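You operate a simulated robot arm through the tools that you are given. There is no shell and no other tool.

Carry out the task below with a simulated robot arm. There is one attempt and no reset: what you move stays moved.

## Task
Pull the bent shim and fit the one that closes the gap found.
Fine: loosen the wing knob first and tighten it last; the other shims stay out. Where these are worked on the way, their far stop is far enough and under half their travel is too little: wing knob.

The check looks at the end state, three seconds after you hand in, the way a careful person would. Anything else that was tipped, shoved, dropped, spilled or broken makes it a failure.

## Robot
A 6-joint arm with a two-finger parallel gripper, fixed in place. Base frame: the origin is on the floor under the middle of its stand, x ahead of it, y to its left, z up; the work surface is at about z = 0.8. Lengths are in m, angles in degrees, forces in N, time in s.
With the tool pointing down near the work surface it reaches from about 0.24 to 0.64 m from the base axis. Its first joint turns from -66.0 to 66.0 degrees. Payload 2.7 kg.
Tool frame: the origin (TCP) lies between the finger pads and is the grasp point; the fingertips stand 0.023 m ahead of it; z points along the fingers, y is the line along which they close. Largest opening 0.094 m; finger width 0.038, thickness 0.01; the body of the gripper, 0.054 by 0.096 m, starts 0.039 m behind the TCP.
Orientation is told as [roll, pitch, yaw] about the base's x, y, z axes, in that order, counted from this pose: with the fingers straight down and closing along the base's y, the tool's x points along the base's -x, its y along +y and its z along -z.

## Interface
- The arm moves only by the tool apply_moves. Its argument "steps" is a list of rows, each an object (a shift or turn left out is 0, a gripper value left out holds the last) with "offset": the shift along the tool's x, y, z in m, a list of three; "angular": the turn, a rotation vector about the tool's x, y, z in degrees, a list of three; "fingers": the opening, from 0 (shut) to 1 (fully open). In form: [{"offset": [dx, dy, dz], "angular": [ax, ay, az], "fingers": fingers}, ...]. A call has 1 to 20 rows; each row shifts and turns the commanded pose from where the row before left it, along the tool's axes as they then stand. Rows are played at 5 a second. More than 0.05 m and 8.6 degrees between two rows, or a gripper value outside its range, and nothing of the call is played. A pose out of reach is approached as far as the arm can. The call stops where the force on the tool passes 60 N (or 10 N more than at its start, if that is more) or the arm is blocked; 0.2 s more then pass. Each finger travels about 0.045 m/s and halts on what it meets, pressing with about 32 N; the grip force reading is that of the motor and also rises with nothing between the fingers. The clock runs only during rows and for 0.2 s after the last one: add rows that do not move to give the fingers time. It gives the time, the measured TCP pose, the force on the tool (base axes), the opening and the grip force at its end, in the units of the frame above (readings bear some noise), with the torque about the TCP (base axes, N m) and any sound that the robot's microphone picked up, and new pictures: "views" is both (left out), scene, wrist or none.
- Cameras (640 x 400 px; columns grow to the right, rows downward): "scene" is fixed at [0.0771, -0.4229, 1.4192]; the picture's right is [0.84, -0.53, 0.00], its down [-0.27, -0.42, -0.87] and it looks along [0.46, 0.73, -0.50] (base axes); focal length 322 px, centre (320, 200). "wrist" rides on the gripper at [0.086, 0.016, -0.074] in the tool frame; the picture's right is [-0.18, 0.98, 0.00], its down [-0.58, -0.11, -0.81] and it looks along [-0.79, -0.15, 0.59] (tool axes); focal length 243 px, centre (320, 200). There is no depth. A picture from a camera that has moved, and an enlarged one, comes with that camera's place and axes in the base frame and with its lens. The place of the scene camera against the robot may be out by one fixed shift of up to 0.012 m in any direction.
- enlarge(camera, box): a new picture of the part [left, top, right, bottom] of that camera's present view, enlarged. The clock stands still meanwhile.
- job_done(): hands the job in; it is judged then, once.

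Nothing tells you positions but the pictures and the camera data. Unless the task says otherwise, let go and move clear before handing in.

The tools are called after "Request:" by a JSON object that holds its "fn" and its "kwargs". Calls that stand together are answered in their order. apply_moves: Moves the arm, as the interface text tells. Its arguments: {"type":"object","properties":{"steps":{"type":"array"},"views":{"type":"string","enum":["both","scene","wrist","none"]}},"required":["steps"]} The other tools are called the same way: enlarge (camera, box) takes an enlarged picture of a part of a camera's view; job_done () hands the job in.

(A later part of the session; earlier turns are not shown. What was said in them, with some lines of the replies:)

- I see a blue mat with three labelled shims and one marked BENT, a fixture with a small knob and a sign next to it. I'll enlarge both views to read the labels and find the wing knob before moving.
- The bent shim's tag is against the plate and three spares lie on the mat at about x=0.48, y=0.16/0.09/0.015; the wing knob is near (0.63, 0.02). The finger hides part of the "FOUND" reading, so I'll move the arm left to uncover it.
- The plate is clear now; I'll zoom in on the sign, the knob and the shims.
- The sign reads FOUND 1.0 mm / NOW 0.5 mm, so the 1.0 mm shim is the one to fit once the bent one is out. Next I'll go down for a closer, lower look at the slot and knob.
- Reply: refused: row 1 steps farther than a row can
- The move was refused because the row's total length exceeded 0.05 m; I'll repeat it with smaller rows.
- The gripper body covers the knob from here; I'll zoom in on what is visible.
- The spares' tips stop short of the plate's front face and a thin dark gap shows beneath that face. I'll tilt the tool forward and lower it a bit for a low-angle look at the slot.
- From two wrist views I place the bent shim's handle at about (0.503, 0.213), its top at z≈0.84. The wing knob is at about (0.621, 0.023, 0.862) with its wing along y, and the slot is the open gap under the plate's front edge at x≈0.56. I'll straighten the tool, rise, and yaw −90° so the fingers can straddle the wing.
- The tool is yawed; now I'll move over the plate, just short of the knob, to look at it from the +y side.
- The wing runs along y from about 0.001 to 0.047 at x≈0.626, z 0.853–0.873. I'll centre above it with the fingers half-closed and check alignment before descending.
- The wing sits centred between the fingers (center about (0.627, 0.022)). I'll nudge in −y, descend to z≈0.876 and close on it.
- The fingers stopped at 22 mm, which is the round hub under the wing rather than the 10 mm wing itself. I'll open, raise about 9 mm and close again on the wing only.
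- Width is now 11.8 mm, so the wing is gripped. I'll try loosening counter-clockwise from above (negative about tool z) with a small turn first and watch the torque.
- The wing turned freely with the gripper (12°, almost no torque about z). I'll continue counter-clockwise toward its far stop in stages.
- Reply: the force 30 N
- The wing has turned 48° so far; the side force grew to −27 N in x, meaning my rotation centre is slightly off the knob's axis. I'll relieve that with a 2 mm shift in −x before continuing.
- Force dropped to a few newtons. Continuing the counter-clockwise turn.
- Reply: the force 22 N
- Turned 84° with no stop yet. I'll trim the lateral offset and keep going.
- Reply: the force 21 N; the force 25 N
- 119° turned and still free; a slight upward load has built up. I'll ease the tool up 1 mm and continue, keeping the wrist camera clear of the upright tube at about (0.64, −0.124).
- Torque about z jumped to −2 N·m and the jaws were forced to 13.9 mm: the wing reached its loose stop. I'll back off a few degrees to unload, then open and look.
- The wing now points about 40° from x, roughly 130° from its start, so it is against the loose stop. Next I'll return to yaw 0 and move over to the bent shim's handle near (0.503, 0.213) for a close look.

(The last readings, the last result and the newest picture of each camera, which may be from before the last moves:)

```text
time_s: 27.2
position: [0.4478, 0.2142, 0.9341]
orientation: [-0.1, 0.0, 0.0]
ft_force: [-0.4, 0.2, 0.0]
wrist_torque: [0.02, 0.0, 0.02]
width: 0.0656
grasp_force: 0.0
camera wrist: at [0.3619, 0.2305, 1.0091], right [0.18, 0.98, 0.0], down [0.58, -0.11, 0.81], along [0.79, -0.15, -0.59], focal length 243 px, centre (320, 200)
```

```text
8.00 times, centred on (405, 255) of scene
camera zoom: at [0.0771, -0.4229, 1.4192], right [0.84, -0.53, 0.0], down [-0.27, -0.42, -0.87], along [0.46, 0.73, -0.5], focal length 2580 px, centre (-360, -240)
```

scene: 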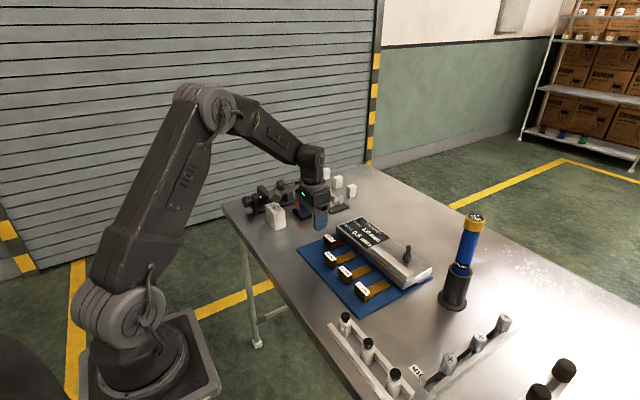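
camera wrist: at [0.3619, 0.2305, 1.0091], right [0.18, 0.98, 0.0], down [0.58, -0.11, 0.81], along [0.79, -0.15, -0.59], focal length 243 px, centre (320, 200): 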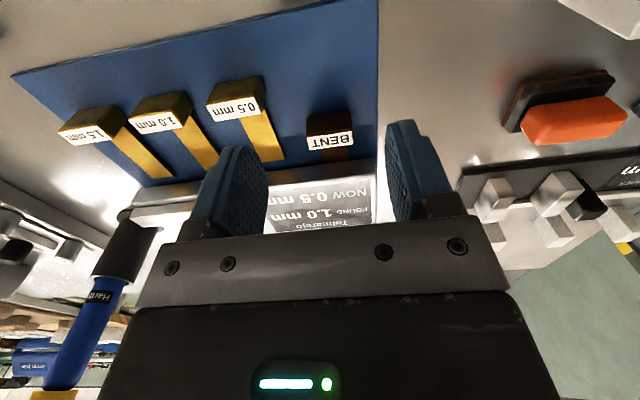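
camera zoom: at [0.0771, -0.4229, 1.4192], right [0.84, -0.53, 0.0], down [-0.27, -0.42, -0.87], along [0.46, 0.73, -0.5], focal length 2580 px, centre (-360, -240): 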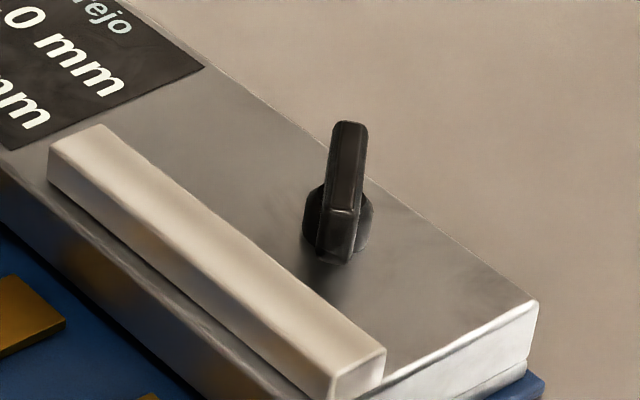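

The bent handle's top centre is at (0.504, 0.214), 40 mm wide and 14 mm deep, and the knob shows clearly turned to its loose position. I'll go above the handle, descend to z≈0.836, and check before closing.

Request:
{"fn": "apply_moves", "kwargs": {"steps": [{"offset": [-0.028, 0, 0]}, {"offset": [-0.028, 0, 0]}, {"offset": [0, 0, 0.035]}, {"offset": [0, 0, 0.035]}, {"offset": [0, 0, 0.026]}, {"offset": [0, 0, 0]}, {"offset": [0, 0, 0]}], "views": "both"}}

Request:
{"fn": "enlarge", "kwargs": {"camera": "wrist", "box": [220, 80, 420, 205]}}

Request:
{"fn": "enlarge", "kwargs": {"camera": "scene", "box": [300, 210, 380, 260]}}

```text
time_s: 28.8
position: [0.5054, 0.2128, 0.8385]
orientation: [0.0, 0.0, 0.0]
ft_force: [-0.7, -0.3, -0.3]
wrist_torque: [-0.01, -0.01, -0.03]
width: 0.0658
grasp_force: 0.0
camera wrist: at [0.4195, 0.2284, 0.9129], right [0.18, 0.98, 0.0], down [0.58, -0.11, 0.81], along [0.79, -0.15, -0.59], focal length 243 px, centre (320, 200)
```

scene: 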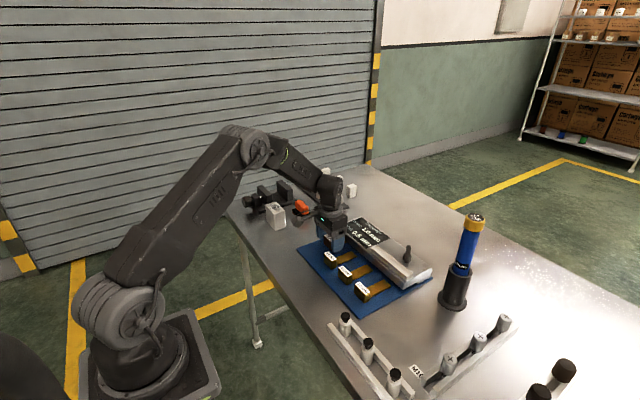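
wrist: 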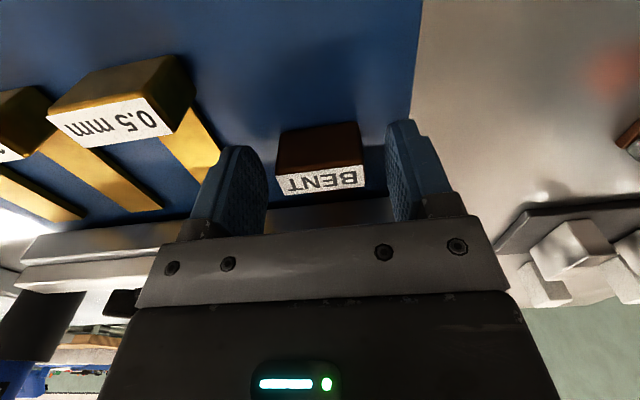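

```text
3.20 times, centred on (320, 142) of wrist
camera zoom: at [0.4195, 0.2284, 0.9129], right [0.18, 0.98, 0.0], down [0.58, -0.11, 0.81], along [0.79, -0.15, -0.59], focal length 776 px, centre (320, 384)
```

zoom: 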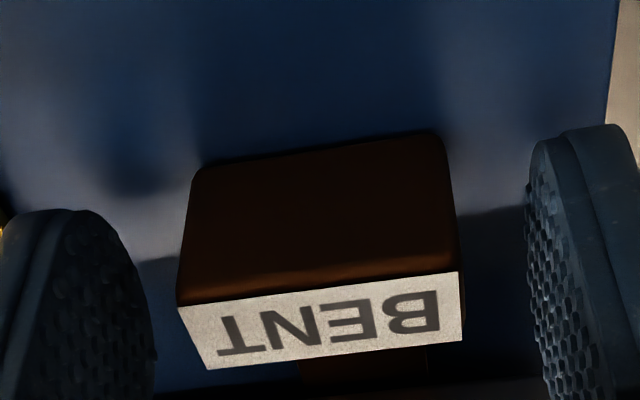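

```text
8.00 times, centred on (340, 235) of scene
camera zoom: at [0.0771, -0.4229, 1.4192], right [0.84, -0.53, 0.0], down [-0.27, -0.42, -0.87], along [0.46, 0.73, -0.5], focal length 2580 px, centre (160, -80)
```

zoom: 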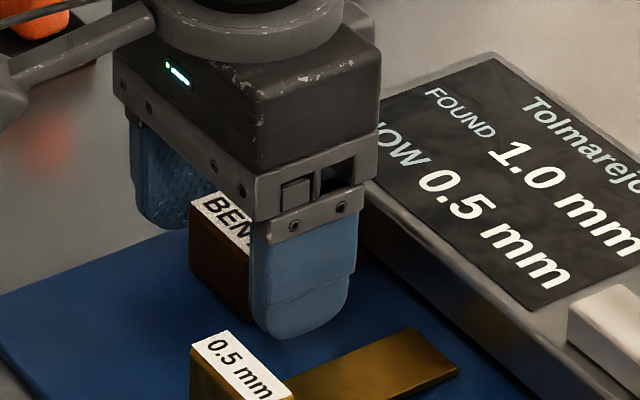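

The handle sits centred between the open fingers. Closing on it now.

Request:
{"fn": "apply_moves", "kwargs": {"steps": [{"fingers": 0}, {"fingers": 0}, {"fingers": 0}, {"fingers": 0}, {"fingers": 0}], "views": "wrist"}}

```text
time_s: 30.0
position: [0.505, 0.213, 0.8392]
orientation: [0.1, -0.1, 0.0]
ft_force: [0.4, 8.2, -2.3]
wrist_torque: [-0.16, -0.28, -0.18]
width: 0.0419
grasp_force: 45.0
camera wrist: at [0.4195, 0.229, 0.913], right [0.18, 0.98, 0.0], down [0.58, -0.11, 0.81], along [0.79, -0.15, -0.59], focal length 243 px, centre (320, 200)
```

wrist: 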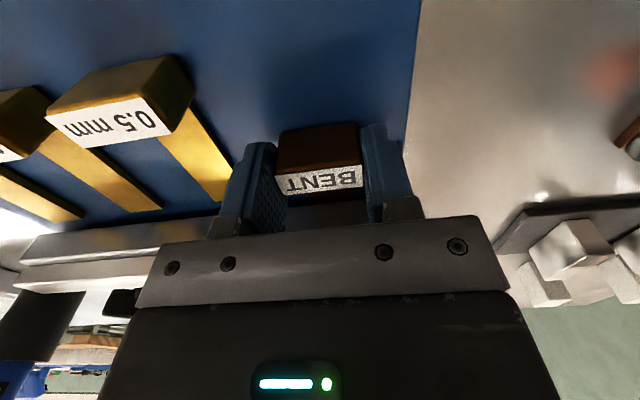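

Gripped at 41.9 mm. Now I'll pull straight back in −x in small rows and watch the force.

Request:
{"fn": "apply_moves", "kwargs": {"steps": [{"offset": [0.004, 0, 0]}, {"offset": [0.006, 0, 0]}, {"offset": [0.01, 0, 0]}, {"offset": [0, 0, 0]}], "views": "wrist"}}

```text
time_s: 31.0
position: [0.4854, 0.2138, 0.8397]
orientation: [0.0, -0.1, 0.0]
ft_force: [0.7, 17.1, -16.8]
wrist_torque: [0.25, -1.03, -0.03]
width: 0.0421
grasp_force: 45.1
camera wrist: at [0.3994, 0.229, 0.9131], right [0.18, 0.98, 0.0], down [0.58, -0.11, 0.81], along [0.79, -0.15, -0.59], focal length 243 px, centre (320, 200)
```

wrist: 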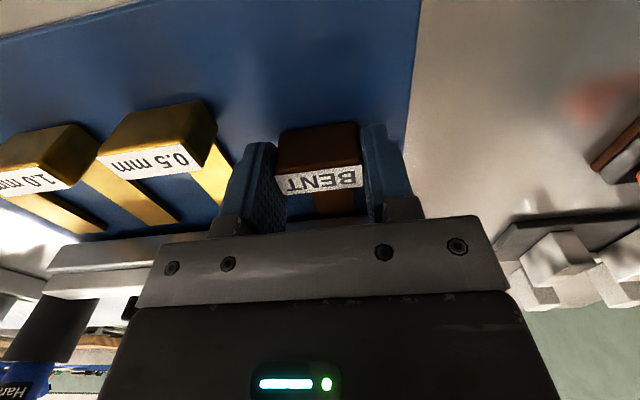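

The shim slides back freely; some side load (+17 N y, −17 N z) shows I'm slightly off its line. I'll ease 1 mm toward +y and down 0.8 mm while pulling on.

Request:
{"fn": "apply_moves", "kwargs": {"steps": [{"offset": [0.003, 0.001, 0.0008]}, {"offset": [0.006, 0, 0]}, {"offset": [0.006, 0, 0]}, {"offset": [0, 0, 0]}], "views": "none"}}

```text
time_s: 32.0
position: [0.4715, 0.2131, 0.8385]
orientation: [0.0, 0.0, 0.0]
ft_force: [-0.4, 14.1, -25.3]
wrist_torque: [0.16, -1.13, -0.03]
width: 0.042
grasp_force: 44.9
```

Side loads persist (+14 N y, −25 N z), so I'll stop and look before pulling further.

Request:
{"fn": "apply_moves", "kwargs": {"steps": [{"offset": [0, 0, 0]}], "views": "both"}}

Request:
{"fn": "enlarge", "kwargs": {"camera": "wrist", "box": [220, 100, 420, 225]}}

Request:
{"fn": "enlarge", "kwargs": {"camera": "scene", "box": [300, 210, 380, 260]}}

```text
time_s: 32.4
position: [0.4699, 0.2134, 0.839]
orientation: [0.0, 0.1, 0.0]
ft_force: [-0.2, 13.5, -26.7]
wrist_torque: [0.18, -0.99, -0.05]
width: 0.042
grasp_force: 44.5
camera wrist: at [0.3847, 0.2291, 0.9133], right [0.18, 0.98, 0.0], down [0.58, -0.11, 0.81], along [0.79, -0.15, -0.59], focal length 243 px, centre (320, 200)
```

scene: 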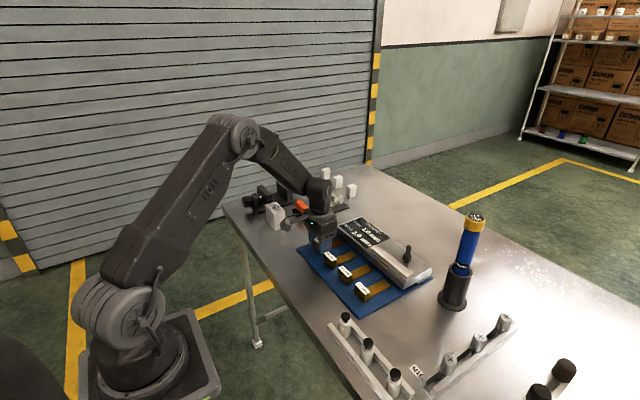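
wrist: 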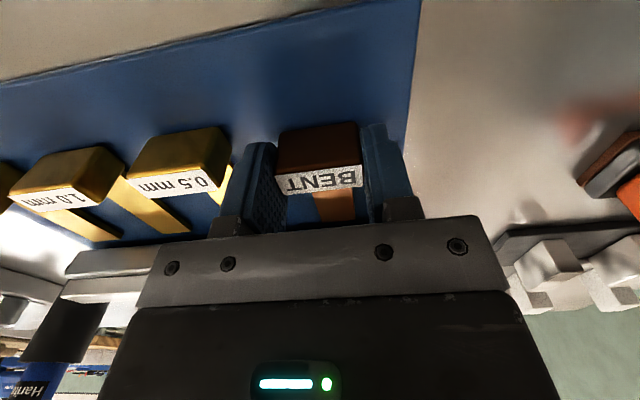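

```text
3.20 times, centred on (320, 162) of wrist
camera zoom: at [0.3847, 0.2291, 0.9133], right [0.18, 0.98, 0.0], down [0.58, -0.11, 0.81], along [0.79, -0.15, -0.59], focal length 776 px, centre (320, 320)
```

zoom: 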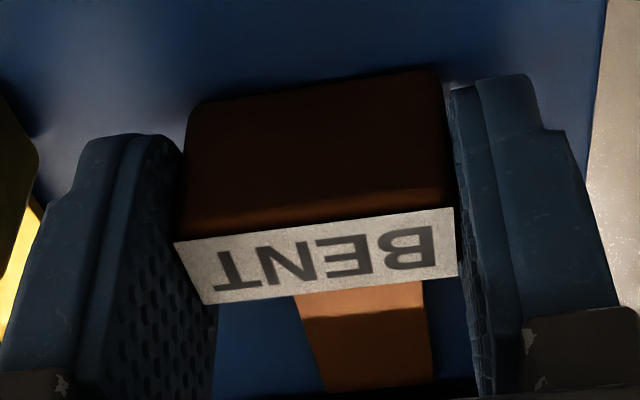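

```text
8.00 times, centred on (340, 235) of scene
camera zoom: at [0.0775, -0.4224, 1.4193], right [0.84, -0.53, 0.0], down [-0.27, -0.42, -0.87], along [0.46, 0.73, -0.5], focal length 2580 px, centre (160, -80)
```

zoom: 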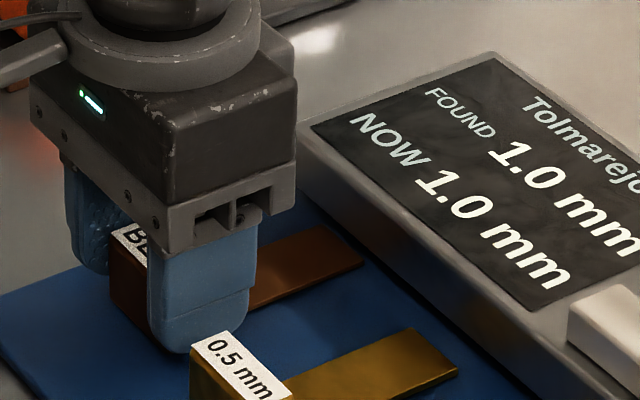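

The gauge now reads NOW 1.0 mm, confirming the bent shim is out of the gap and that the 1.0 mm one is wanted. The blade tip looks just clear of the plate; I'll pull back another 10 mm and recheck the loads.

Request:
{"fn": "apply_moves", "kwargs": {"steps": [{"offset": [0.005, 0, 0]}, {"offset": [0.005, 0, 0]}, {"offset": [0, 0, 0]}, {"offset": [0, 0, 0]}], "views": "none"}}

```text
time_s: 33.4
position: [0.4618, 0.213, 0.8389]
orientation: [-0.1, 0.1, 0.1]
ft_force: [-0.7, 9.1, -17.7]
wrist_torque: [0.23, 0.88, 0.21]
width: 0.042
grasp_force: 44.4
```

Loads are falling and the torque signs jump about, which looks like grip noise rather than a jam. I'll lift gently a few millimetres and check.

Request:
{"fn": "apply_moves", "kwargs": {"steps": [{"offset": [0.003, 0, -0.001]}, {"offset": [0.003, 0, -0.002]}, {"offset": [0, 0, -0.002]}, {"offset": [0, 0, 0]}], "views": "both"}}

Request:
{"fn": "enlarge", "kwargs": {"camera": "scene", "box": [300, 210, 380, 260]}}

```text
time_s: 34.4
position: [0.4574, 0.2129, 0.8419]
orientation: [0.1, -0.2, 0.0]
ft_force: [30.0, 2.3, -35.8]
wrist_torque: [-0.13, -0.24, 0.07]
width: 0.0418
grasp_force: 45.1
camera wrist: at [0.3708, 0.229, 0.9168], right [0.18, 0.98, 0.0], down [0.58, -0.11, 0.81], along [0.79, -0.15, -0.59], focal length 243 px, centre (320, 200)
```

scene: 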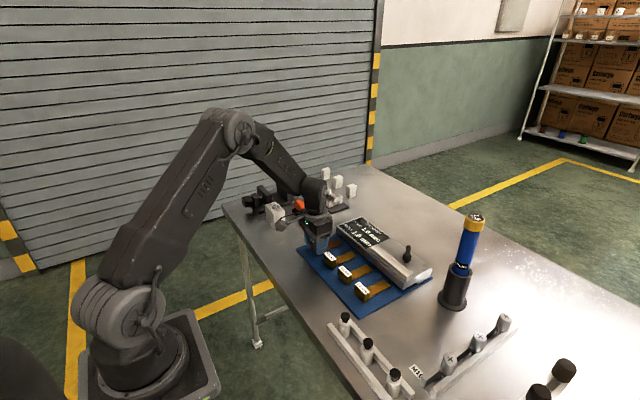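
wrist: 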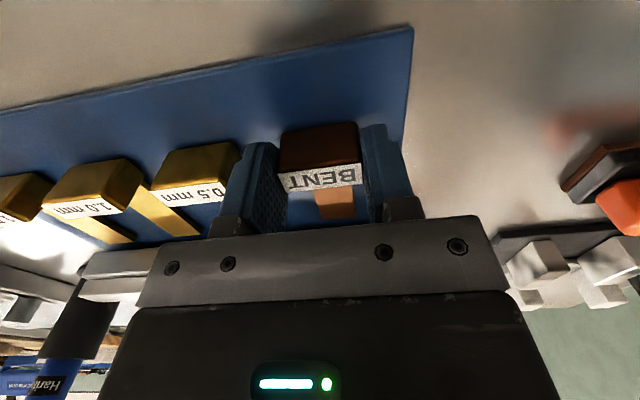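

```text
8.00 times, centred on (340, 235) of scene
camera zoom: at [0.0783, -0.4225, 1.4192], right [0.84, -0.54, 0.0], down [-0.27, -0.42, -0.87], along [0.46, 0.73, -0.5], focal length 2580 px, centre (160, -80)
```

zoom: 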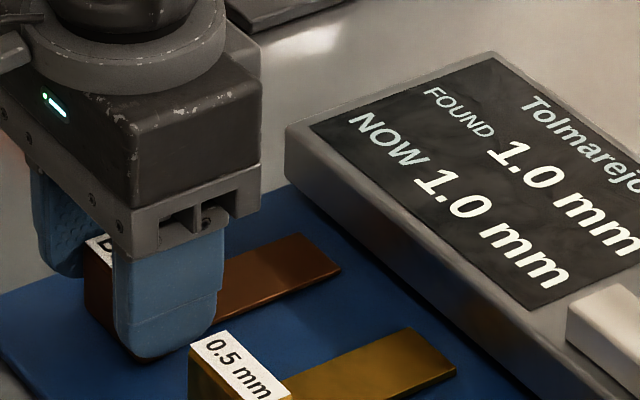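

When I pulled back and lifted, a firm +30 N in x and −36 N in z appeared, so the shim runs on a slide lane and has reached its out-stop, level with the spares at x≈0.458. It needn't be lifted; I'll undo the lift, relax the load, and release it there.

Request:
{"fn": "apply_moves", "kwargs": {"steps": [{"offset": [-0.001, 0, 0.0025]}, {"offset": [-0.001, 0, 0.0025]}, {"offset": [0, 0, 0]}], "views": "none"}}

```text
time_s: 35.2
position: [0.4593, 0.2129, 0.8426]
orientation: [0.1, -0.3, 0.0]
ft_force: [-0.8, -16.2, 39.3]
wrist_torque: [-0.48, 0.75, -0.1]
width: 0.0419
grasp_force: 45.1
```

The fingers slid up along the fixed handle, so pressing back down loads it. I'll relax upward 2.5 mm, then open.

Request:
{"fn": "apply_moves", "kwargs": {"steps": [{"offset": [0, 0, -0.0025]}, {"offset": [0, 0, 0], "fingers": 0.3}, {"offset": [0, 0, 0], "fingers": 0.6}, {"offset": [0, 0, 0], "fingers": 0.68}, {"offset": [0, 0, 0]}], "views": "both"}}

Request:
{"fn": "enlarge", "kwargs": {"camera": "wrist", "box": [220, 80, 420, 205]}}

```text
time_s: 36.4
position: [0.4568, 0.2131, 0.8405]
orientation: [0.0, 0.0, 0.0]
ft_force: [0.4, -0.7, -0.4]
wrist_torque: [0.0, -0.02, -0.03]
width: 0.0637
grasp_force: 0.1
camera wrist: at [0.3712, 0.2293, 0.9156], right [0.18, 0.98, 0.0], down [0.58, -0.11, 0.81], along [0.79, -0.15, -0.59], focal length 243 px, centre (320, 200)
```

scene: 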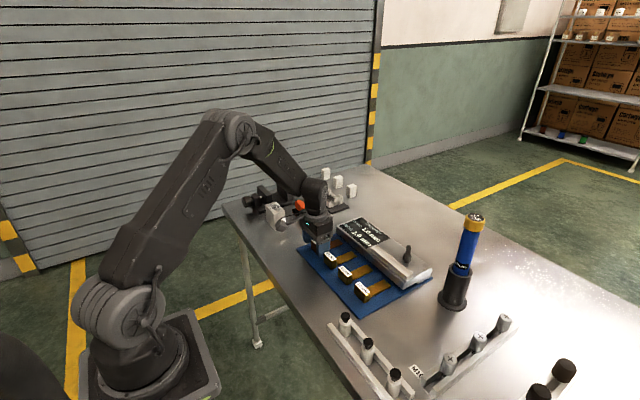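
wrist: 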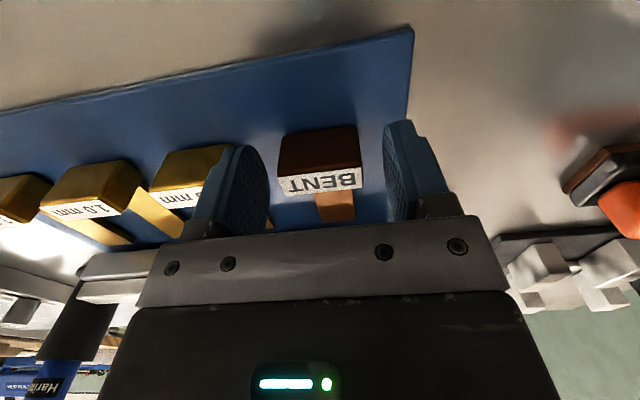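

```text
3.20 times, centred on (320, 142) of wrist
camera zoom: at [0.3712, 0.2293, 0.9156], right [0.18, 0.98, 0.0], down [0.58, -0.11, 0.81], along [0.79, -0.15, -0.59], focal length 776 px, centre (320, 384)
```

zoom: 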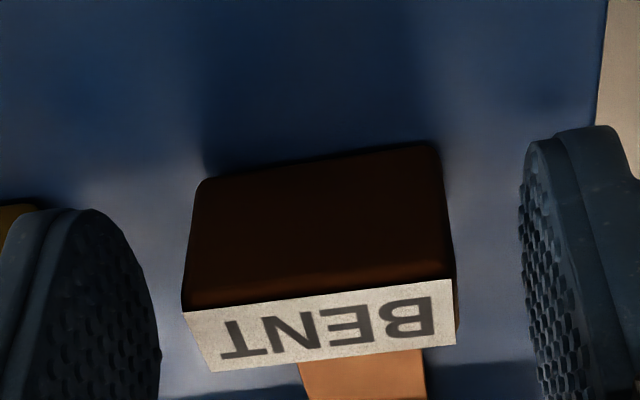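

The bent shim is released and rests at (0.458, 0.214), in line with the other spares. Now I'll lift straight up and move over the 1.0 mm shim at about (0.458, 0.075).

Request:
{"fn": "apply_moves", "kwargs": {"steps": [{"offset": [0, 0, -0.03]}, {"offset": [0, 0, -0.04]}, {"offset": [0.02, -0.04, -0.015]}, {"offset": [0.02, -0.04, 0]}, {"offset": [0, -0.04, 0]}, {"offset": [0, -0.018, 0]}, {"offset": [0, 0, 0]}, {"offset": [0, 0, 0]}], "views": "both"}}

Request:
{"fn": "enlarge", "kwargs": {"camera": "wrist", "box": [220, 50, 420, 175]}}

Request:
{"fn": "enlarge", "kwargs": {"camera": "scene", "box": [300, 220, 400, 290]}}

```text
time_s: 38.2
position: [0.4191, 0.0748, 0.9261]
orientation: [0.0, 0.1, 0.0]
ft_force: [0.2, 0.7, -0.3]
wrist_torque: [-0.03, 0.03, -0.01]
width: 0.0637
grasp_force: 0.1
camera wrist: at [0.3315, 0.0914, 1.001], right [0.18, 0.98, 0.0], down [0.58, -0.11, 0.81], along [0.79, -0.15, -0.59], focal length 243 px, centre (320, 200)
```

scene: 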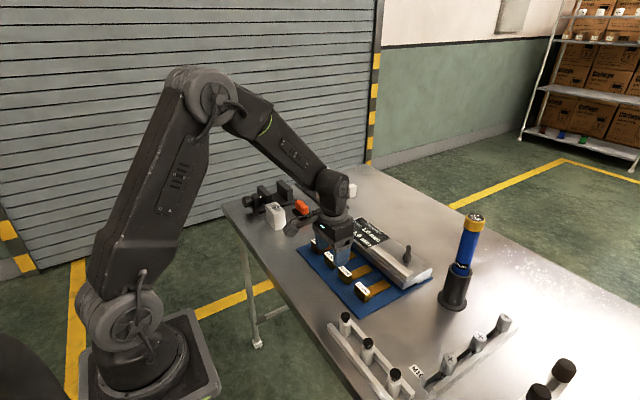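
wrist: 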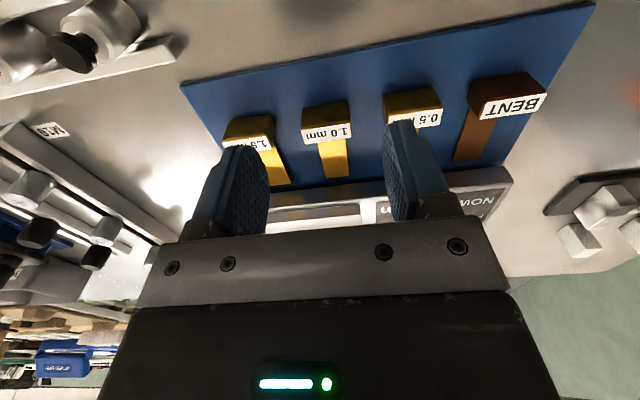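

```text
3.20 times, centred on (320, 112) of wrist
camera zoom: at [0.3315, 0.0914, 1.001], right [0.18, 0.98, 0.0], down [0.58, -0.11, 0.81], along [0.79, -0.15, -0.59], focal length 776 px, centre (320, 480)
```

zoom: 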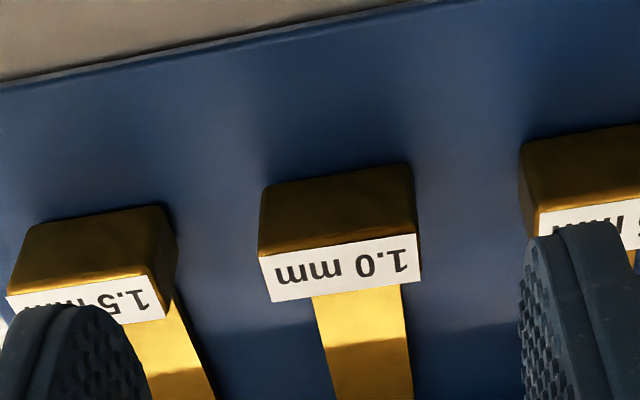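

```text
5.71 times, centred on (350, 255) of scene
camera zoom: at [0.0771, -0.4229, 1.4192], right [0.84, -0.53, 0.0], down [-0.27, -0.42, -0.87], along [0.46, 0.73, -0.5], focal length 1843 px, centre (149, -114)
```

zoom: 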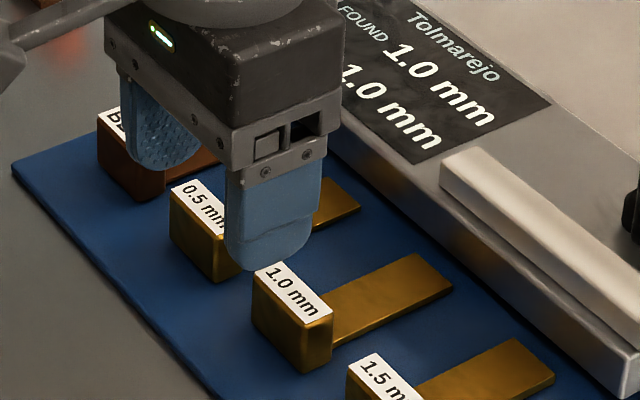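

The 1.0 mm handle is at (0.459, 0.073). I'll narrow the fingers to 56 mm to clear its neighbours, move above it and descend.

Request:
{"fn": "apply_moves", "kwargs": {"steps": [{"offset": [-0.021, -0.001, 0], "fingers": 0.6}, {"offset": [-0.021, -0.001, 0], "fingers": 0.6}, {"offset": [0, 0, 0.035]}, {"offset": [0, 0, 0.035]}, {"offset": [0, 0, 0.017]}, {"offset": [0, 0, 0]}, {"offset": [0, 0, 0]}], "views": "both"}}

Request:
{"fn": "enlarge", "kwargs": {"camera": "wrist", "box": [220, 80, 420, 205]}}

```text
time_s: 39.8
position: [0.4586, 0.0733, 0.8398]
orientation: [0.0, 0.0, 0.0]
ft_force: [0.7, 0.0, 1.2]
wrist_torque: [-0.02, -0.02, -0.02]
width: 0.0565
grasp_force: 0.0
camera wrist: at [0.3727, 0.0898, 0.9149], right [0.18, 0.98, 0.0], down [0.58, -0.11, 0.81], along [0.79, -0.15, -0.59], focal length 243 px, centre (320, 200)
```

scene: 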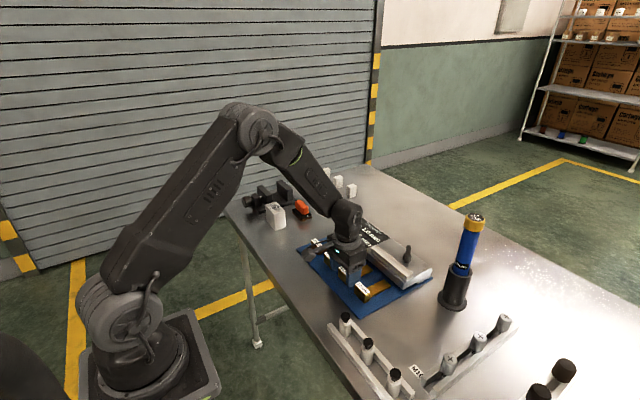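
wrist: 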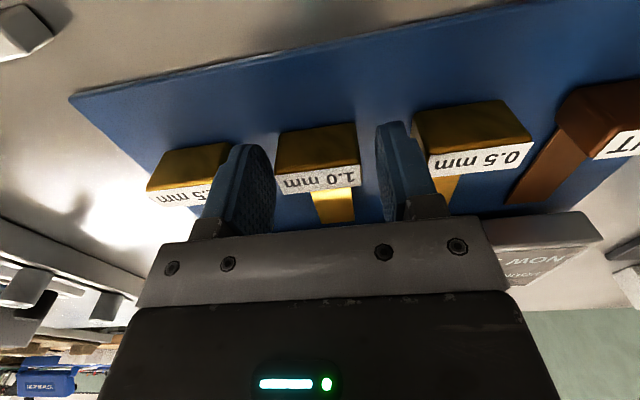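

```text
3.20 times, centred on (320, 142) of wrist
camera zoom: at [0.3727, 0.0898, 0.9149], right [0.18, 0.98, 0.0], down [0.58, -0.11, 0.81], along [0.79, -0.15, -0.59], focal length 776 px, centre (320, 384)
```

zoom: 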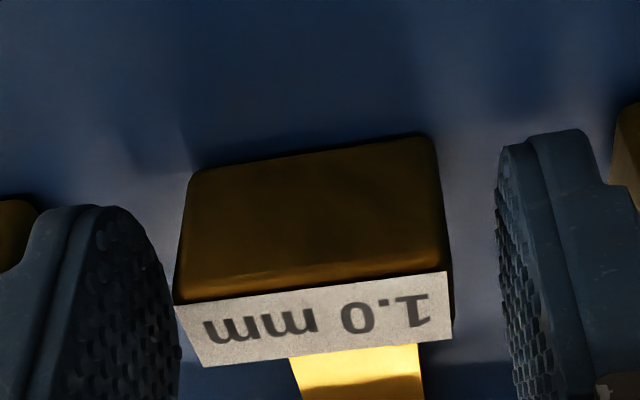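

The 1.0 mm handle is between the fingers; I'll nudge 0.7 mm in −y and close on it.

Request:
{"fn": "apply_moves", "kwargs": {"steps": [{"offset": [0, -0.0007, 0]}, {"fingers": 0}, {"fingers": 0}, {"fingers": 0}, {"fingers": 0}, {"fingers": 0}], "views": "none"}}

```text
time_s: 41.2
position: [0.4603, 0.0737, 0.84]
orientation: [-0.1, -0.1, 0.0]
ft_force: [1.3, -3.3, 0.8]
wrist_torque: [-0.12, 0.14, -0.03]
width: 0.0417
grasp_force: 45.1
```

Gripped at 41.7 mm with little side load. Now I'll slide it straight forward along +x into the gap.

Request:
{"fn": "apply_moves", "kwargs": {"steps": [{"offset": [-0.004, 0, 0]}, {"offset": [-0.008, 0, 0]}, {"offset": [-0.008, 0, 0]}, {"offset": [0, 0, 0]}], "views": "none"}}

```text
time_s: 42.2
position: [0.4801, 0.0733, 0.841]
orientation: [0.0, 0.0, 0.0]
ft_force: [-0.7, -1.1, 3.9]
wrist_torque: [-0.28, 0.5, -0.11]
width: 0.0418
grasp_force: 45.1
```

Request:
{"fn": "apply_moves", "kwargs": {"steps": [{"offset": [-0.008, 0, 0]}, {"offset": [-0.008, 0, 0]}, {"offset": [-0.005, 0, 0]}, {"offset": [0, 0, 0]}], "views": "both"}}

Request:
{"fn": "enlarge", "kwargs": {"camera": "scene", "box": [320, 215, 420, 285]}}

```text
time_s: 43.2
position: [0.5015, 0.0726, 0.8413]
orientation: [0.1, -0.1, 0.0]
ft_force: [-2.0, 7.4, 12.8]
wrist_torque: [-0.22, 1.31, -0.26]
width: 0.0416
grasp_force: 45.1
camera wrist: at [0.4148, 0.0889, 0.9147], right [0.18, 0.98, 0.0], down [0.58, -0.11, 0.81], along [0.79, -0.15, -0.59], focal length 243 px, centre (320, 200)
```

scene: 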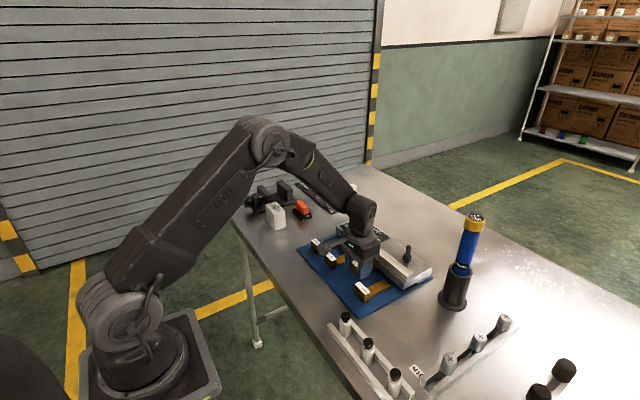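
wrist: 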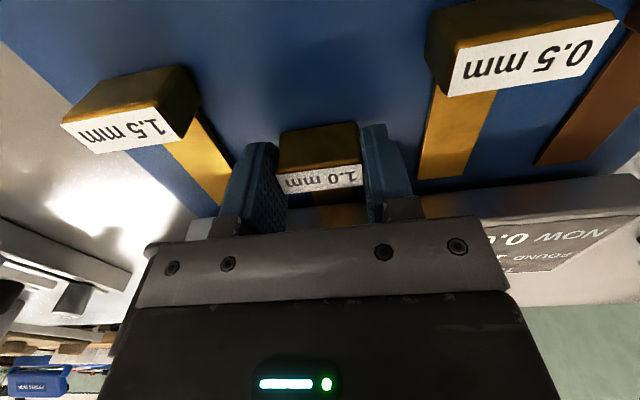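

```text
5.71 times, centred on (370, 250) of scene
camera zoom: at [0.0769, -0.4227, 1.4192], right [0.84, -0.53, 0.0], down [-0.27, -0.42, -0.87], along [0.46, 0.73, -0.5], focal length 1843 px, centre (34, -86)
```

zoom: 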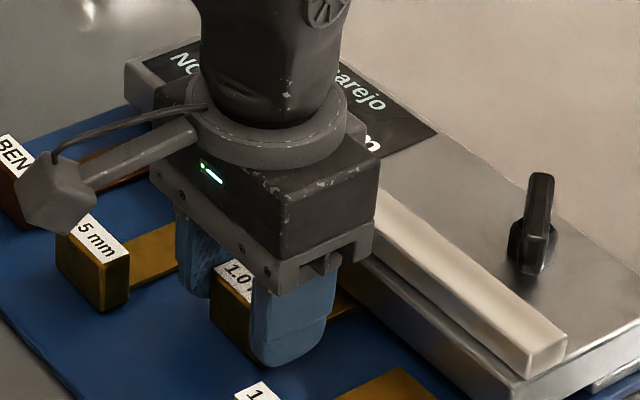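

The gauge now shows NOW 0.0 mm. I'll push a few more millimetres in small rows to seat it at the depth the bent shim had (handle x≈0.504).

Request:
{"fn": "apply_moves", "kwargs": {"steps": [{"offset": [-0.002, 0, 0]}, {"offset": [-0.002, 0, 0]}, {"offset": [-0.001, 0, 0]}, {"offset": [0, 0, 0]}], "views": "none"}}

```text
time_s: 44.2
position: [0.5058, 0.0726, 0.8397]
orientation: [0.0, 0.1, 0.2]
ft_force: [-17.7, 4.4, 21.9]
wrist_torque: [0.07, -0.63, 0.0]
width: 0.0416
grasp_force: 45.1
```

A −18 N reaction in x shows it has reached its in-stop. I'll release, opening only enough to clear the neighbours, and lift straight up.

Request:
{"fn": "apply_moves", "kwargs": {"steps": [{"offset": [0, 0, -0.001]}, {"fingers": 0.52}, {"fingers": 0.58}, {"offset": [0, 0, 0]}, {"offset": [0, 0, -0.03]}, {"offset": [0, 0, -0.04]}, {"offset": [0.04, 0, -0.02]}, {"offset": [0.04, 0, 0]}, {"offset": [0, 0, 0]}], "views": "both"}}

Request:
{"fn": "enlarge", "kwargs": {"camera": "wrist", "box": [200, 70, 450, 220]}}

Request:
{"fn": "enlarge", "kwargs": {"camera": "scene", "box": [320, 215, 420, 285]}}

```text
time_s: 46.2
position: [0.427, 0.0708, 0.9317]
orientation: [0.0, 0.0, 0.0]
ft_force: [0.4, -0.1, 0.6]
wrist_torque: [-0.02, -0.02, 0.03]
width: 0.0543
grasp_force: 0.1
camera wrist: at [0.34, 0.0872, 1.0065], right [0.18, 0.98, 0.0], down [0.58, -0.11, 0.81], along [0.79, -0.15, -0.59], focal length 243 px, centre (320, 200)
```

scene: 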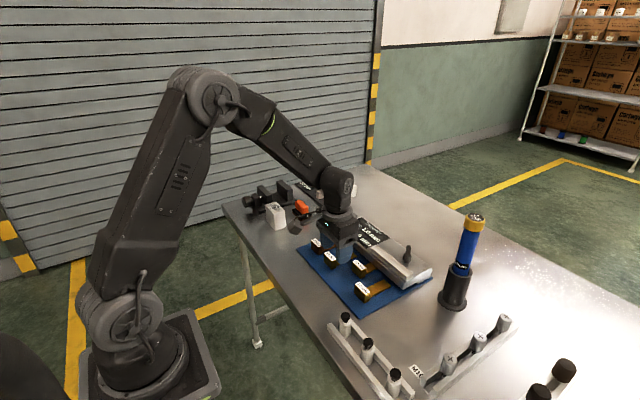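
wrist: 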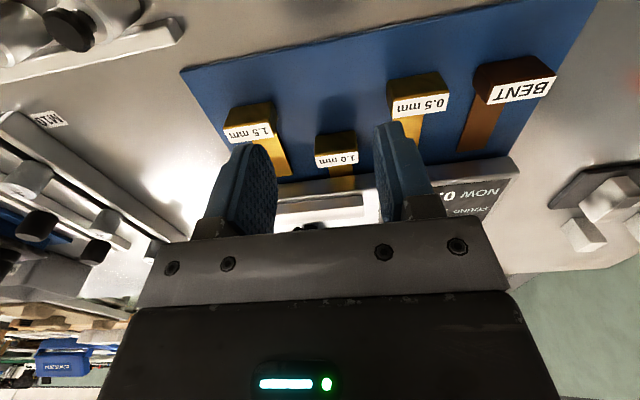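

```text
2.56 times, centred on (325, 145) of wrist
camera zoom: at [0.34, 0.0872, 1.0065], right [0.18, 0.98, 0.0], down [0.58, -0.11, 0.81], along [0.79, -0.15, -0.59], focal length 621 px, centre (307, 341)
```

zoom: 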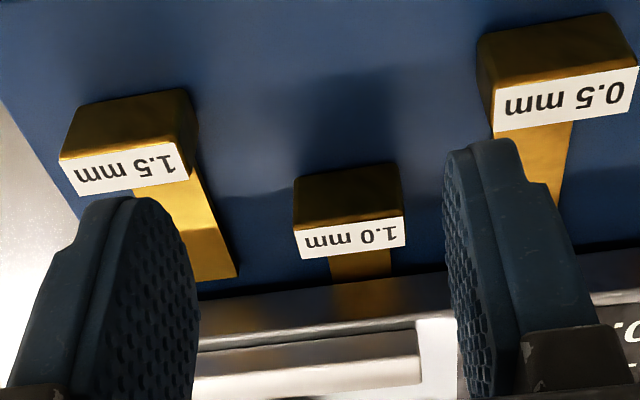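

```text
5.71 times, centred on (370, 250) of scene
camera zoom: at [0.0771, -0.4229, 1.4192], right [0.84, -0.53, 0.0], down [-0.27, -0.42, -0.87], along [0.46, 0.73, -0.5], focal length 1843 px, centre (34, -86)
```

zoom: 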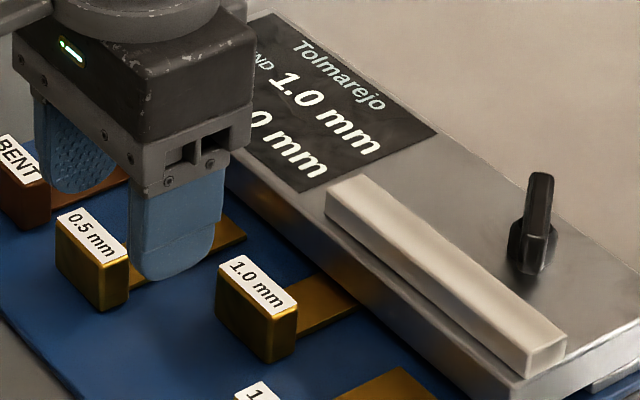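

The 1.0 mm shim is seated and all other shims sit back at x≈0.458. Now I'll return over the knob (axis about (0.626, 0.021)) at yaw 40° to tighten it.

Request:
{"fn": "apply_moves", "kwargs": {"steps": [{"offset": [-0.0398, -0.01, -0.007]}, {"offset": [-0.0398, -0.01, -0.007]}, {"offset": [-0.0398, -0.01, -0.007]}, {"offset": [-0.0398, -0.01, -0.007]}, {"offset": [-0.0398, -0.01, -0.007]}, {"angular": [0, 0, -8], "fingers": 0.53}, {"angular": [0, 0, -8]}, {"angular": [0, 0, -8]}, {"angular": [0, 0, -8]}, {"angular": [0, 0, -8]}, {"offset": [0, 0, 0]}, {"offset": [0, 0, 0]}], "views": "both"}}

Request:
{"fn": "enlarge", "kwargs": {"camera": "wrist", "box": [220, 20, 420, 145]}}

Request:
{"fn": "enlarge", "kwargs": {"camera": "scene", "box": [300, 210, 400, 280]}}

```text
time_s: 48.8
position: [0.6251, 0.023, 0.966]
orientation: [0.0, 0.1, 40.0]
ft_force: [-0.5, -0.2, 0.1]
wrist_torque: [-0.02, 0.01, -0.05]
width: 0.0496
grasp_force: 0.1
camera wrist: at [0.5483, -0.021, 1.0397], right [-0.49, 0.87, 0.0], down [0.51, 0.29, 0.81], along [0.7, 0.4, -0.59], focal length 243 px, centre (320, 200)
```

scene: 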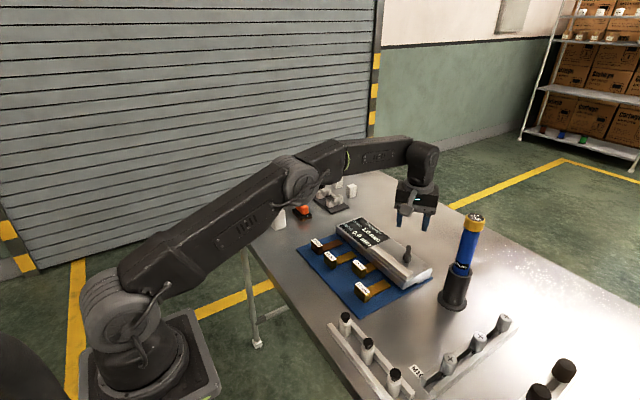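
wrist: 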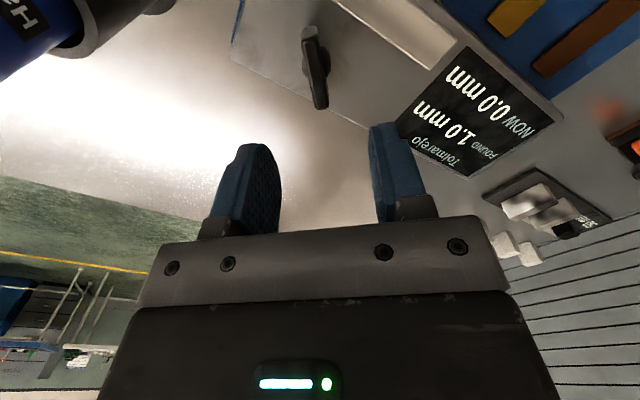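

```text
3.20 times, centred on (320, 82) of wrist
camera zoom: at [0.5483, -0.021, 1.0397], right [-0.49, 0.87, 0.0], down [0.51, 0.29, 0.81], along [0.7, 0.4, -0.59], focal length 776 px, centre (320, 576)
```

zoom: 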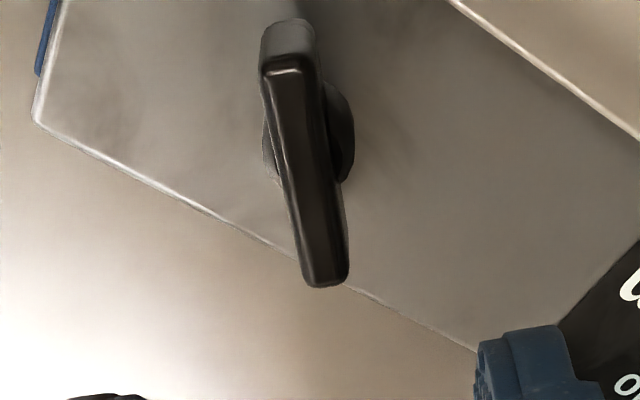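

```text
5.71 times, centred on (350, 245) of scene
camera zoom: at [0.0771, -0.4229, 1.4192], right [0.84, -0.53, 0.0], down [-0.27, -0.42, -0.87], along [0.46, 0.73, -0.5], focal length 1843 px, centre (149, -57)
```

zoom: 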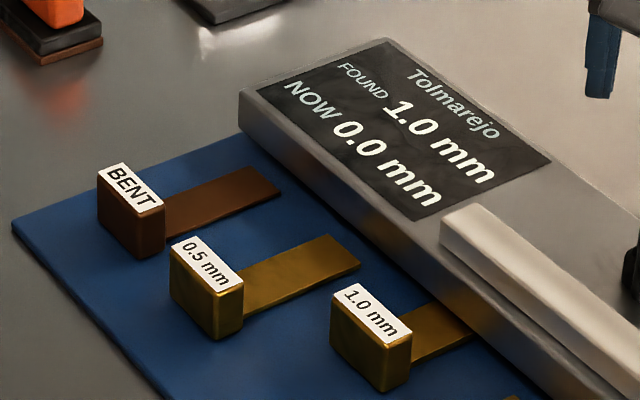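

The gauge confirms NOW 0.0 mm and the wing sits at about 39.5°, as I left it. I'll descend over it and close on the wing above the hub.

Request:
{"fn": "apply_moves", "kwargs": {"steps": [{"offset": [0.0016, -0.0015, 0.03]}, {"offset": [0, 0, 0.03]}, {"offset": [0, 0, 0.021]}, {"offset": [0, 0, 0]}, {"fingers": 0}, {"fingers": 0}, {"fingers": 0}, {"fingers": 0}], "views": "wrist"}}

Request:
{"fn": "enlarge", "kwargs": {"camera": "wrist", "box": [220, 80, 420, 205]}}

```text
time_s: 50.6
position: [0.625, 0.0196, 0.8853]
orientation: [-0.1, -0.1, 40.0]
ft_force: [8.0, -5.9, -4.6]
wrist_torque: [0.2, -0.59, -0.04]
width: 0.0118
grasp_force: 45.4
camera wrist: at [0.5485, -0.0238, 0.9601], right [-0.49, 0.87, 0.0], down [0.51, 0.29, 0.81], along [0.7, 0.4, -0.59], focal length 243 px, centre (320, 200)
```

wrist: 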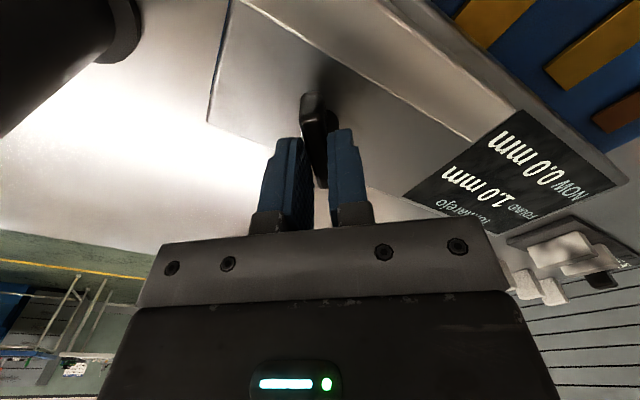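

```text
3.20 times, centred on (320, 142) of wrist
camera zoom: at [0.5485, -0.0238, 0.9601], right [-0.49, 0.87, 0.0], down [0.51, 0.29, 0.81], along [0.7, 0.4, -0.59], focal length 776 px, centre (320, 384)
```

zoom: 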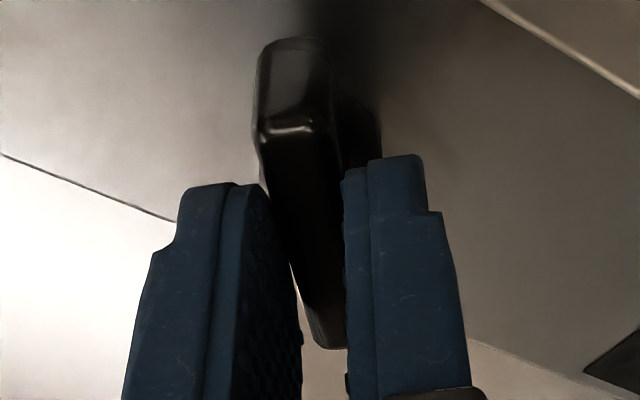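

The wing is gripped (11.8 mm). Now I'll turn clockwise from above (positive about tool z) back toward the tight position, in stages.

Request:
{"fn": "apply_moves", "kwargs": {"steps": [{"offset": [0, -0.0005, 0], "angular": [0, 0, 5]}, {"angular": [0, 0, 5]}, {"angular": [0, 0, 5]}, {"angular": [0, 0, 5]}, {"offset": [0, 0, 0]}], "views": "none"}}

```text
time_s: 51.8
position: [0.625, 0.0199, 0.8858]
orientation: [-0.1, 0.0, 19.8]
ft_force: [7.3, -12.9, 6.8]
wrist_torque: [-0.32, 0.07, -0.01]
width: 0.0115
grasp_force: 45.0
```

Request:
{"fn": "apply_moves", "kwargs": {"steps": [{"offset": [-0.0002, -0.0008, 0], "angular": [0, 0, 5]}, {"angular": [0, 0, 5]}, {"angular": [0, 0, 5]}, {"angular": [0, 0, 5]}, {"offset": [0, 0, 0]}], "views": "none"}}

```text
time_s: 53.0
position: [0.6253, 0.0204, 0.8851]
orientation: [-0.1, -0.1, 0.0]
ft_force: [-9.5, -8.0, 20.8]
wrist_torque: [-0.16, 0.68, 0.01]
width: 0.0119
grasp_force: 45.6
```

Request:
{"fn": "apply_moves", "kwargs": {"steps": [{"offset": [0.0006, -0.0005, -0.001], "angular": [0, 0, 5]}, {"angular": [0, 0, 5]}, {"angular": [0, 0, 5]}, {"angular": [0, 0, 5]}, {"angular": [0, 0, 5]}, {"offset": [0, 0, 0]}], "views": "none"}}

```text
time_s: 54.4
position: [0.6249, 0.0211, 0.8859]
orientation: [0.1, -0.1, -25.0]
ft_force: [0.3, 7.8, 7.5]
wrist_torque: [-0.53, -1.39, 0.02]
width: 0.0121
grasp_force: 45.2
```

Request:
{"fn": "apply_moves", "kwargs": {"steps": [{"angular": [0, 0, 5]}, {"angular": [0, 0, 5]}, {"angular": [0, 0, 5]}, {"angular": [0, 0, 5]}, {"angular": [0, 0, 5]}, {"offset": [0, 0, 0]}], "views": "none"}}

```text
time_s: 55.8
position: [0.6259, 0.0207, 0.8864]
orientation: [0.1, 0.0, -50.0]
ft_force: [14.8, 17.9, 3.7]
wrist_torque: [0.46, -0.17, 0.01]
width: 0.0117
grasp_force: 45.2
```

Request:
{"fn": "apply_moves", "kwargs": {"steps": [{"offset": [0.0003, 0.0014, 0], "angular": [0, 0, 5]}, {"angular": [0, 0, 5]}, {"angular": [0, 0, 5]}, {"angular": [0, 0, 5]}, {"offset": [0, 0, 0]}], "views": "none"}}

```text
time_s: 57.0
position: [0.6255, 0.0212, 0.8856]
orientation: [0.0, 0.1, -70.0]
ft_force: [4.6, 14.4, 2.3]
wrist_torque: [-0.98, -0.54, -0.01]
width: 0.0117
grasp_force: 45.2
```

20° from the starting tight angle; I'll trim and go on in smaller increments until the stop is felt.

Request:
{"fn": "apply_moves", "kwargs": {"steps": [{"offset": [0.0008, 0.0004, 0], "angular": [0, 0, 5]}, {"angular": [0, 0, 5]}, {"angular": [0, 0, 5]}, {"angular": [0, 0, 3]}, {"offset": [0, 0, 0]}], "views": "none"}}

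```text
time_s: 58.2
position: [0.626, 0.0209, 0.8862]
orientation: [0.1, 0.0, -88.1]
ft_force: [14.6, 6.5, -1.1]
wrist_torque: [0.11, -0.27, 0.01]
width: 0.012
grasp_force: 45.4
```

Request:
{"fn": "apply_moves", "kwargs": {"steps": [{"offset": [0.0004, 0.0008, 0], "angular": [0, 0, 3]}, {"angular": [0, 0, 3]}, {"offset": [0, 0, 0]}], "views": "none"}}

```text
time_s: 59.0
position: [0.6264, 0.0207, 0.8865]
orientation: [-0.1, 0.0, -93.8]
ft_force: [2.0, 0.5, 3.5]
wrist_torque: [-0.44, -0.06, 1.98]
width: 0.0141
grasp_force: 44.7
```

Torque rose to +2 N·m and the jaws were pushed to 14.1 mm: the knob is hard against its tight stop. I'll open without backing off, lift clear and check everything.

Request:
{"fn": "apply_moves", "kwargs": {"steps": [{"fingers": 0.3}, {"fingers": 0.5}, {"fingers": 0.5}, {"offset": [0, 0, -0.03]}, {"offset": [0, 0, -0.04]}, {"offset": [0.02, 0, -0.04]}, {"offset": [0.03, -0.03, 0]}, {"offset": [0, 0, 0]}], "views": "both"}}

Request:
{"fn": "enlarge", "kwargs": {"camera": "wrist", "box": [220, 50, 420, 175]}}

Request:
{"fn": "enlarge", "kwargs": {"camera": "scene", "box": [300, 210, 440, 300]}}

```text
time_s: 60.8
position: [0.5995, 0.0737, 0.9947]
orientation: [0.0, 0.0, -94.0]
ft_force: [0.6, 0.3, 0.1]
wrist_torque: [-0.01, 0.01, -0.03]
width: 0.047
grasp_force: 0.0
camera wrist: at [0.6211, 0.1593, 1.069], right [0.97, -0.25, 0.0], down [-0.15, -0.57, 0.81], along [-0.2, -0.78, -0.59], focal length 243 px, centre (320, 200)
```

scene: 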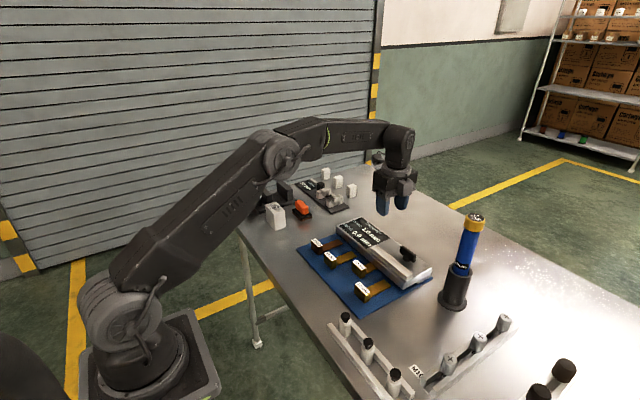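
wrist: 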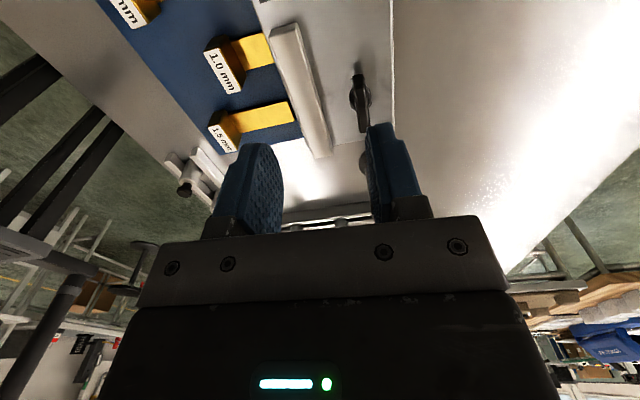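

```text
3.20 times, centred on (320, 112) of wrist
camera zoom: at [0.6211, 0.1593, 1.069], right [0.97, -0.25, 0.0], down [-0.15, -0.57, 0.81], along [-0.2, -0.78, -0.59], focal length 776 px, centre (320, 480)
```

zoom: 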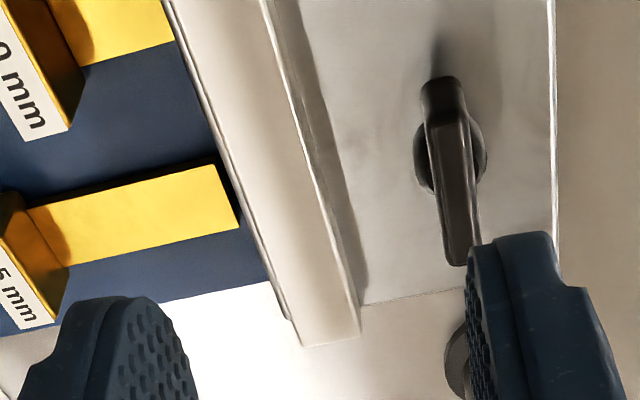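

```text
4.44 times, centred on (370, 255) of scene
camera zoom: at [0.0771, -0.4229, 1.4192], right [0.84, -0.53, 0.0], down [-0.27, -0.42, -0.87], along [0.46, 0.73, -0.5], focal length 1434 px, centre (98, -44)
```

zoom: 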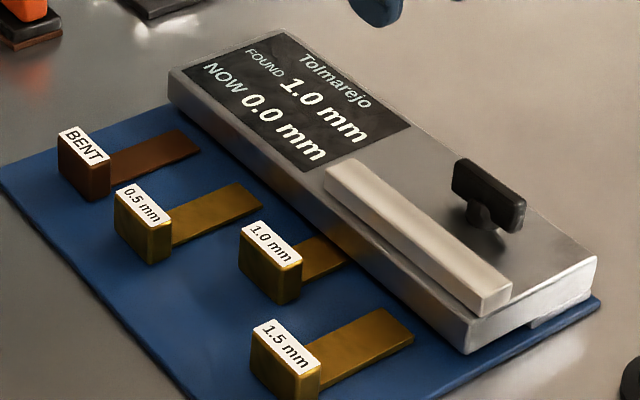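

The wing is back along y at its tight stop. The 1.0 mm shim is seated with the gauge at 0.0 mm, and the bent, 0.5 and 1.5 mm shims are out. I'll back the arm up and away before handing in.

Request:
{"fn": "apply_moves", "kwargs": {"steps": [{"offset": [0, 0, -0.04]}, {"offset": [0, 0, -0.04]}, {"offset": [0, -0.04, -0.02]}, {"offset": [0, -0.04, 0]}, {"offset": [0, -0.04, 0]}, {"offset": [0, -0.04, 0]}, {"offset": [0, 0, 0]}], "views": "scene"}}

Request:
{"fn": "enlarge", "kwargs": {"camera": "scene", "box": [300, 210, 440, 300]}}

```text
time_s: 62.4
position: [0.4416, 0.0864, 1.0957]
orientation: [0.1, 0.0, -94.0]
ft_force: [-0.8, 0.8, 0.2]
wrist_torque: [-0.02, 0.03, -0.03]
width: 0.047
grasp_force: 0.0
```

scene: 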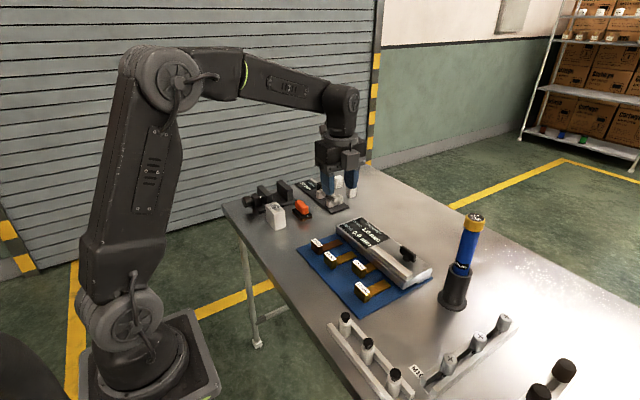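

```text
4.44 times, centred on (370, 255) of scene
camera zoom: at [0.0771, -0.4229, 1.4192], right [0.84, -0.53, 0.0], down [-0.27, -0.42, -0.87], along [0.46, 0.73, -0.5], focal length 1434 px, centre (98, -44)
```

zoom: 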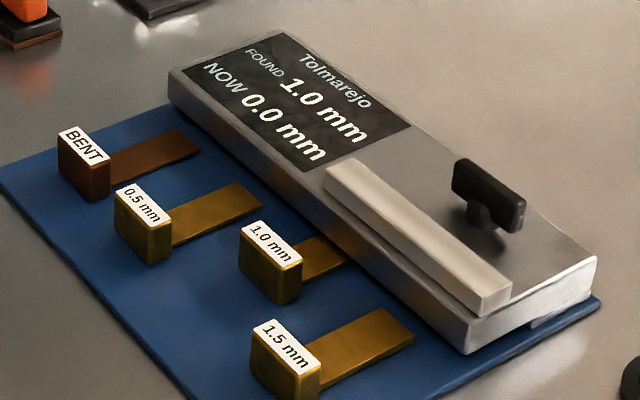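

The arm is clear and nothing else on the bench looks disturbed. The bent shim is out, the 1.0 mm shim is in with the gauge at 0.0 mm, the other shims are out and the wing knob is tight, so I'm handing in.

Request:
{"fn": "job_done", "kwargs": {}}

```text
The job is handed in.
```

The bent shim is out, the 1.0 mm shim is fitted, and the job is handed in. The gauge read FOUND 1.0 mm throughout, and its NOW reading went from 0.5 mm to 0.0 mm.

- **Wing knob:** I loosened it first, turning it about 130° to its far stop. I tightened it last, back to its tight stop.
- **Bent shim:** it slides along its own lane, so I pulled it straight back to its out-stop and left it there, in line with the spares. I did lift it a few millimetres before realising it was on a lane. The fingers slipped up the handle and the shim stayed put.
- **1.0 mm shim:** I pushed it in along its lane until it reached its in-stop.
- **Other shims:** the 0.5 mm and 1.5 mm shims stayed out, and I did not touch them.

The arm is clear of the work, and nothing else on the bench looked disturbed in the last picture.
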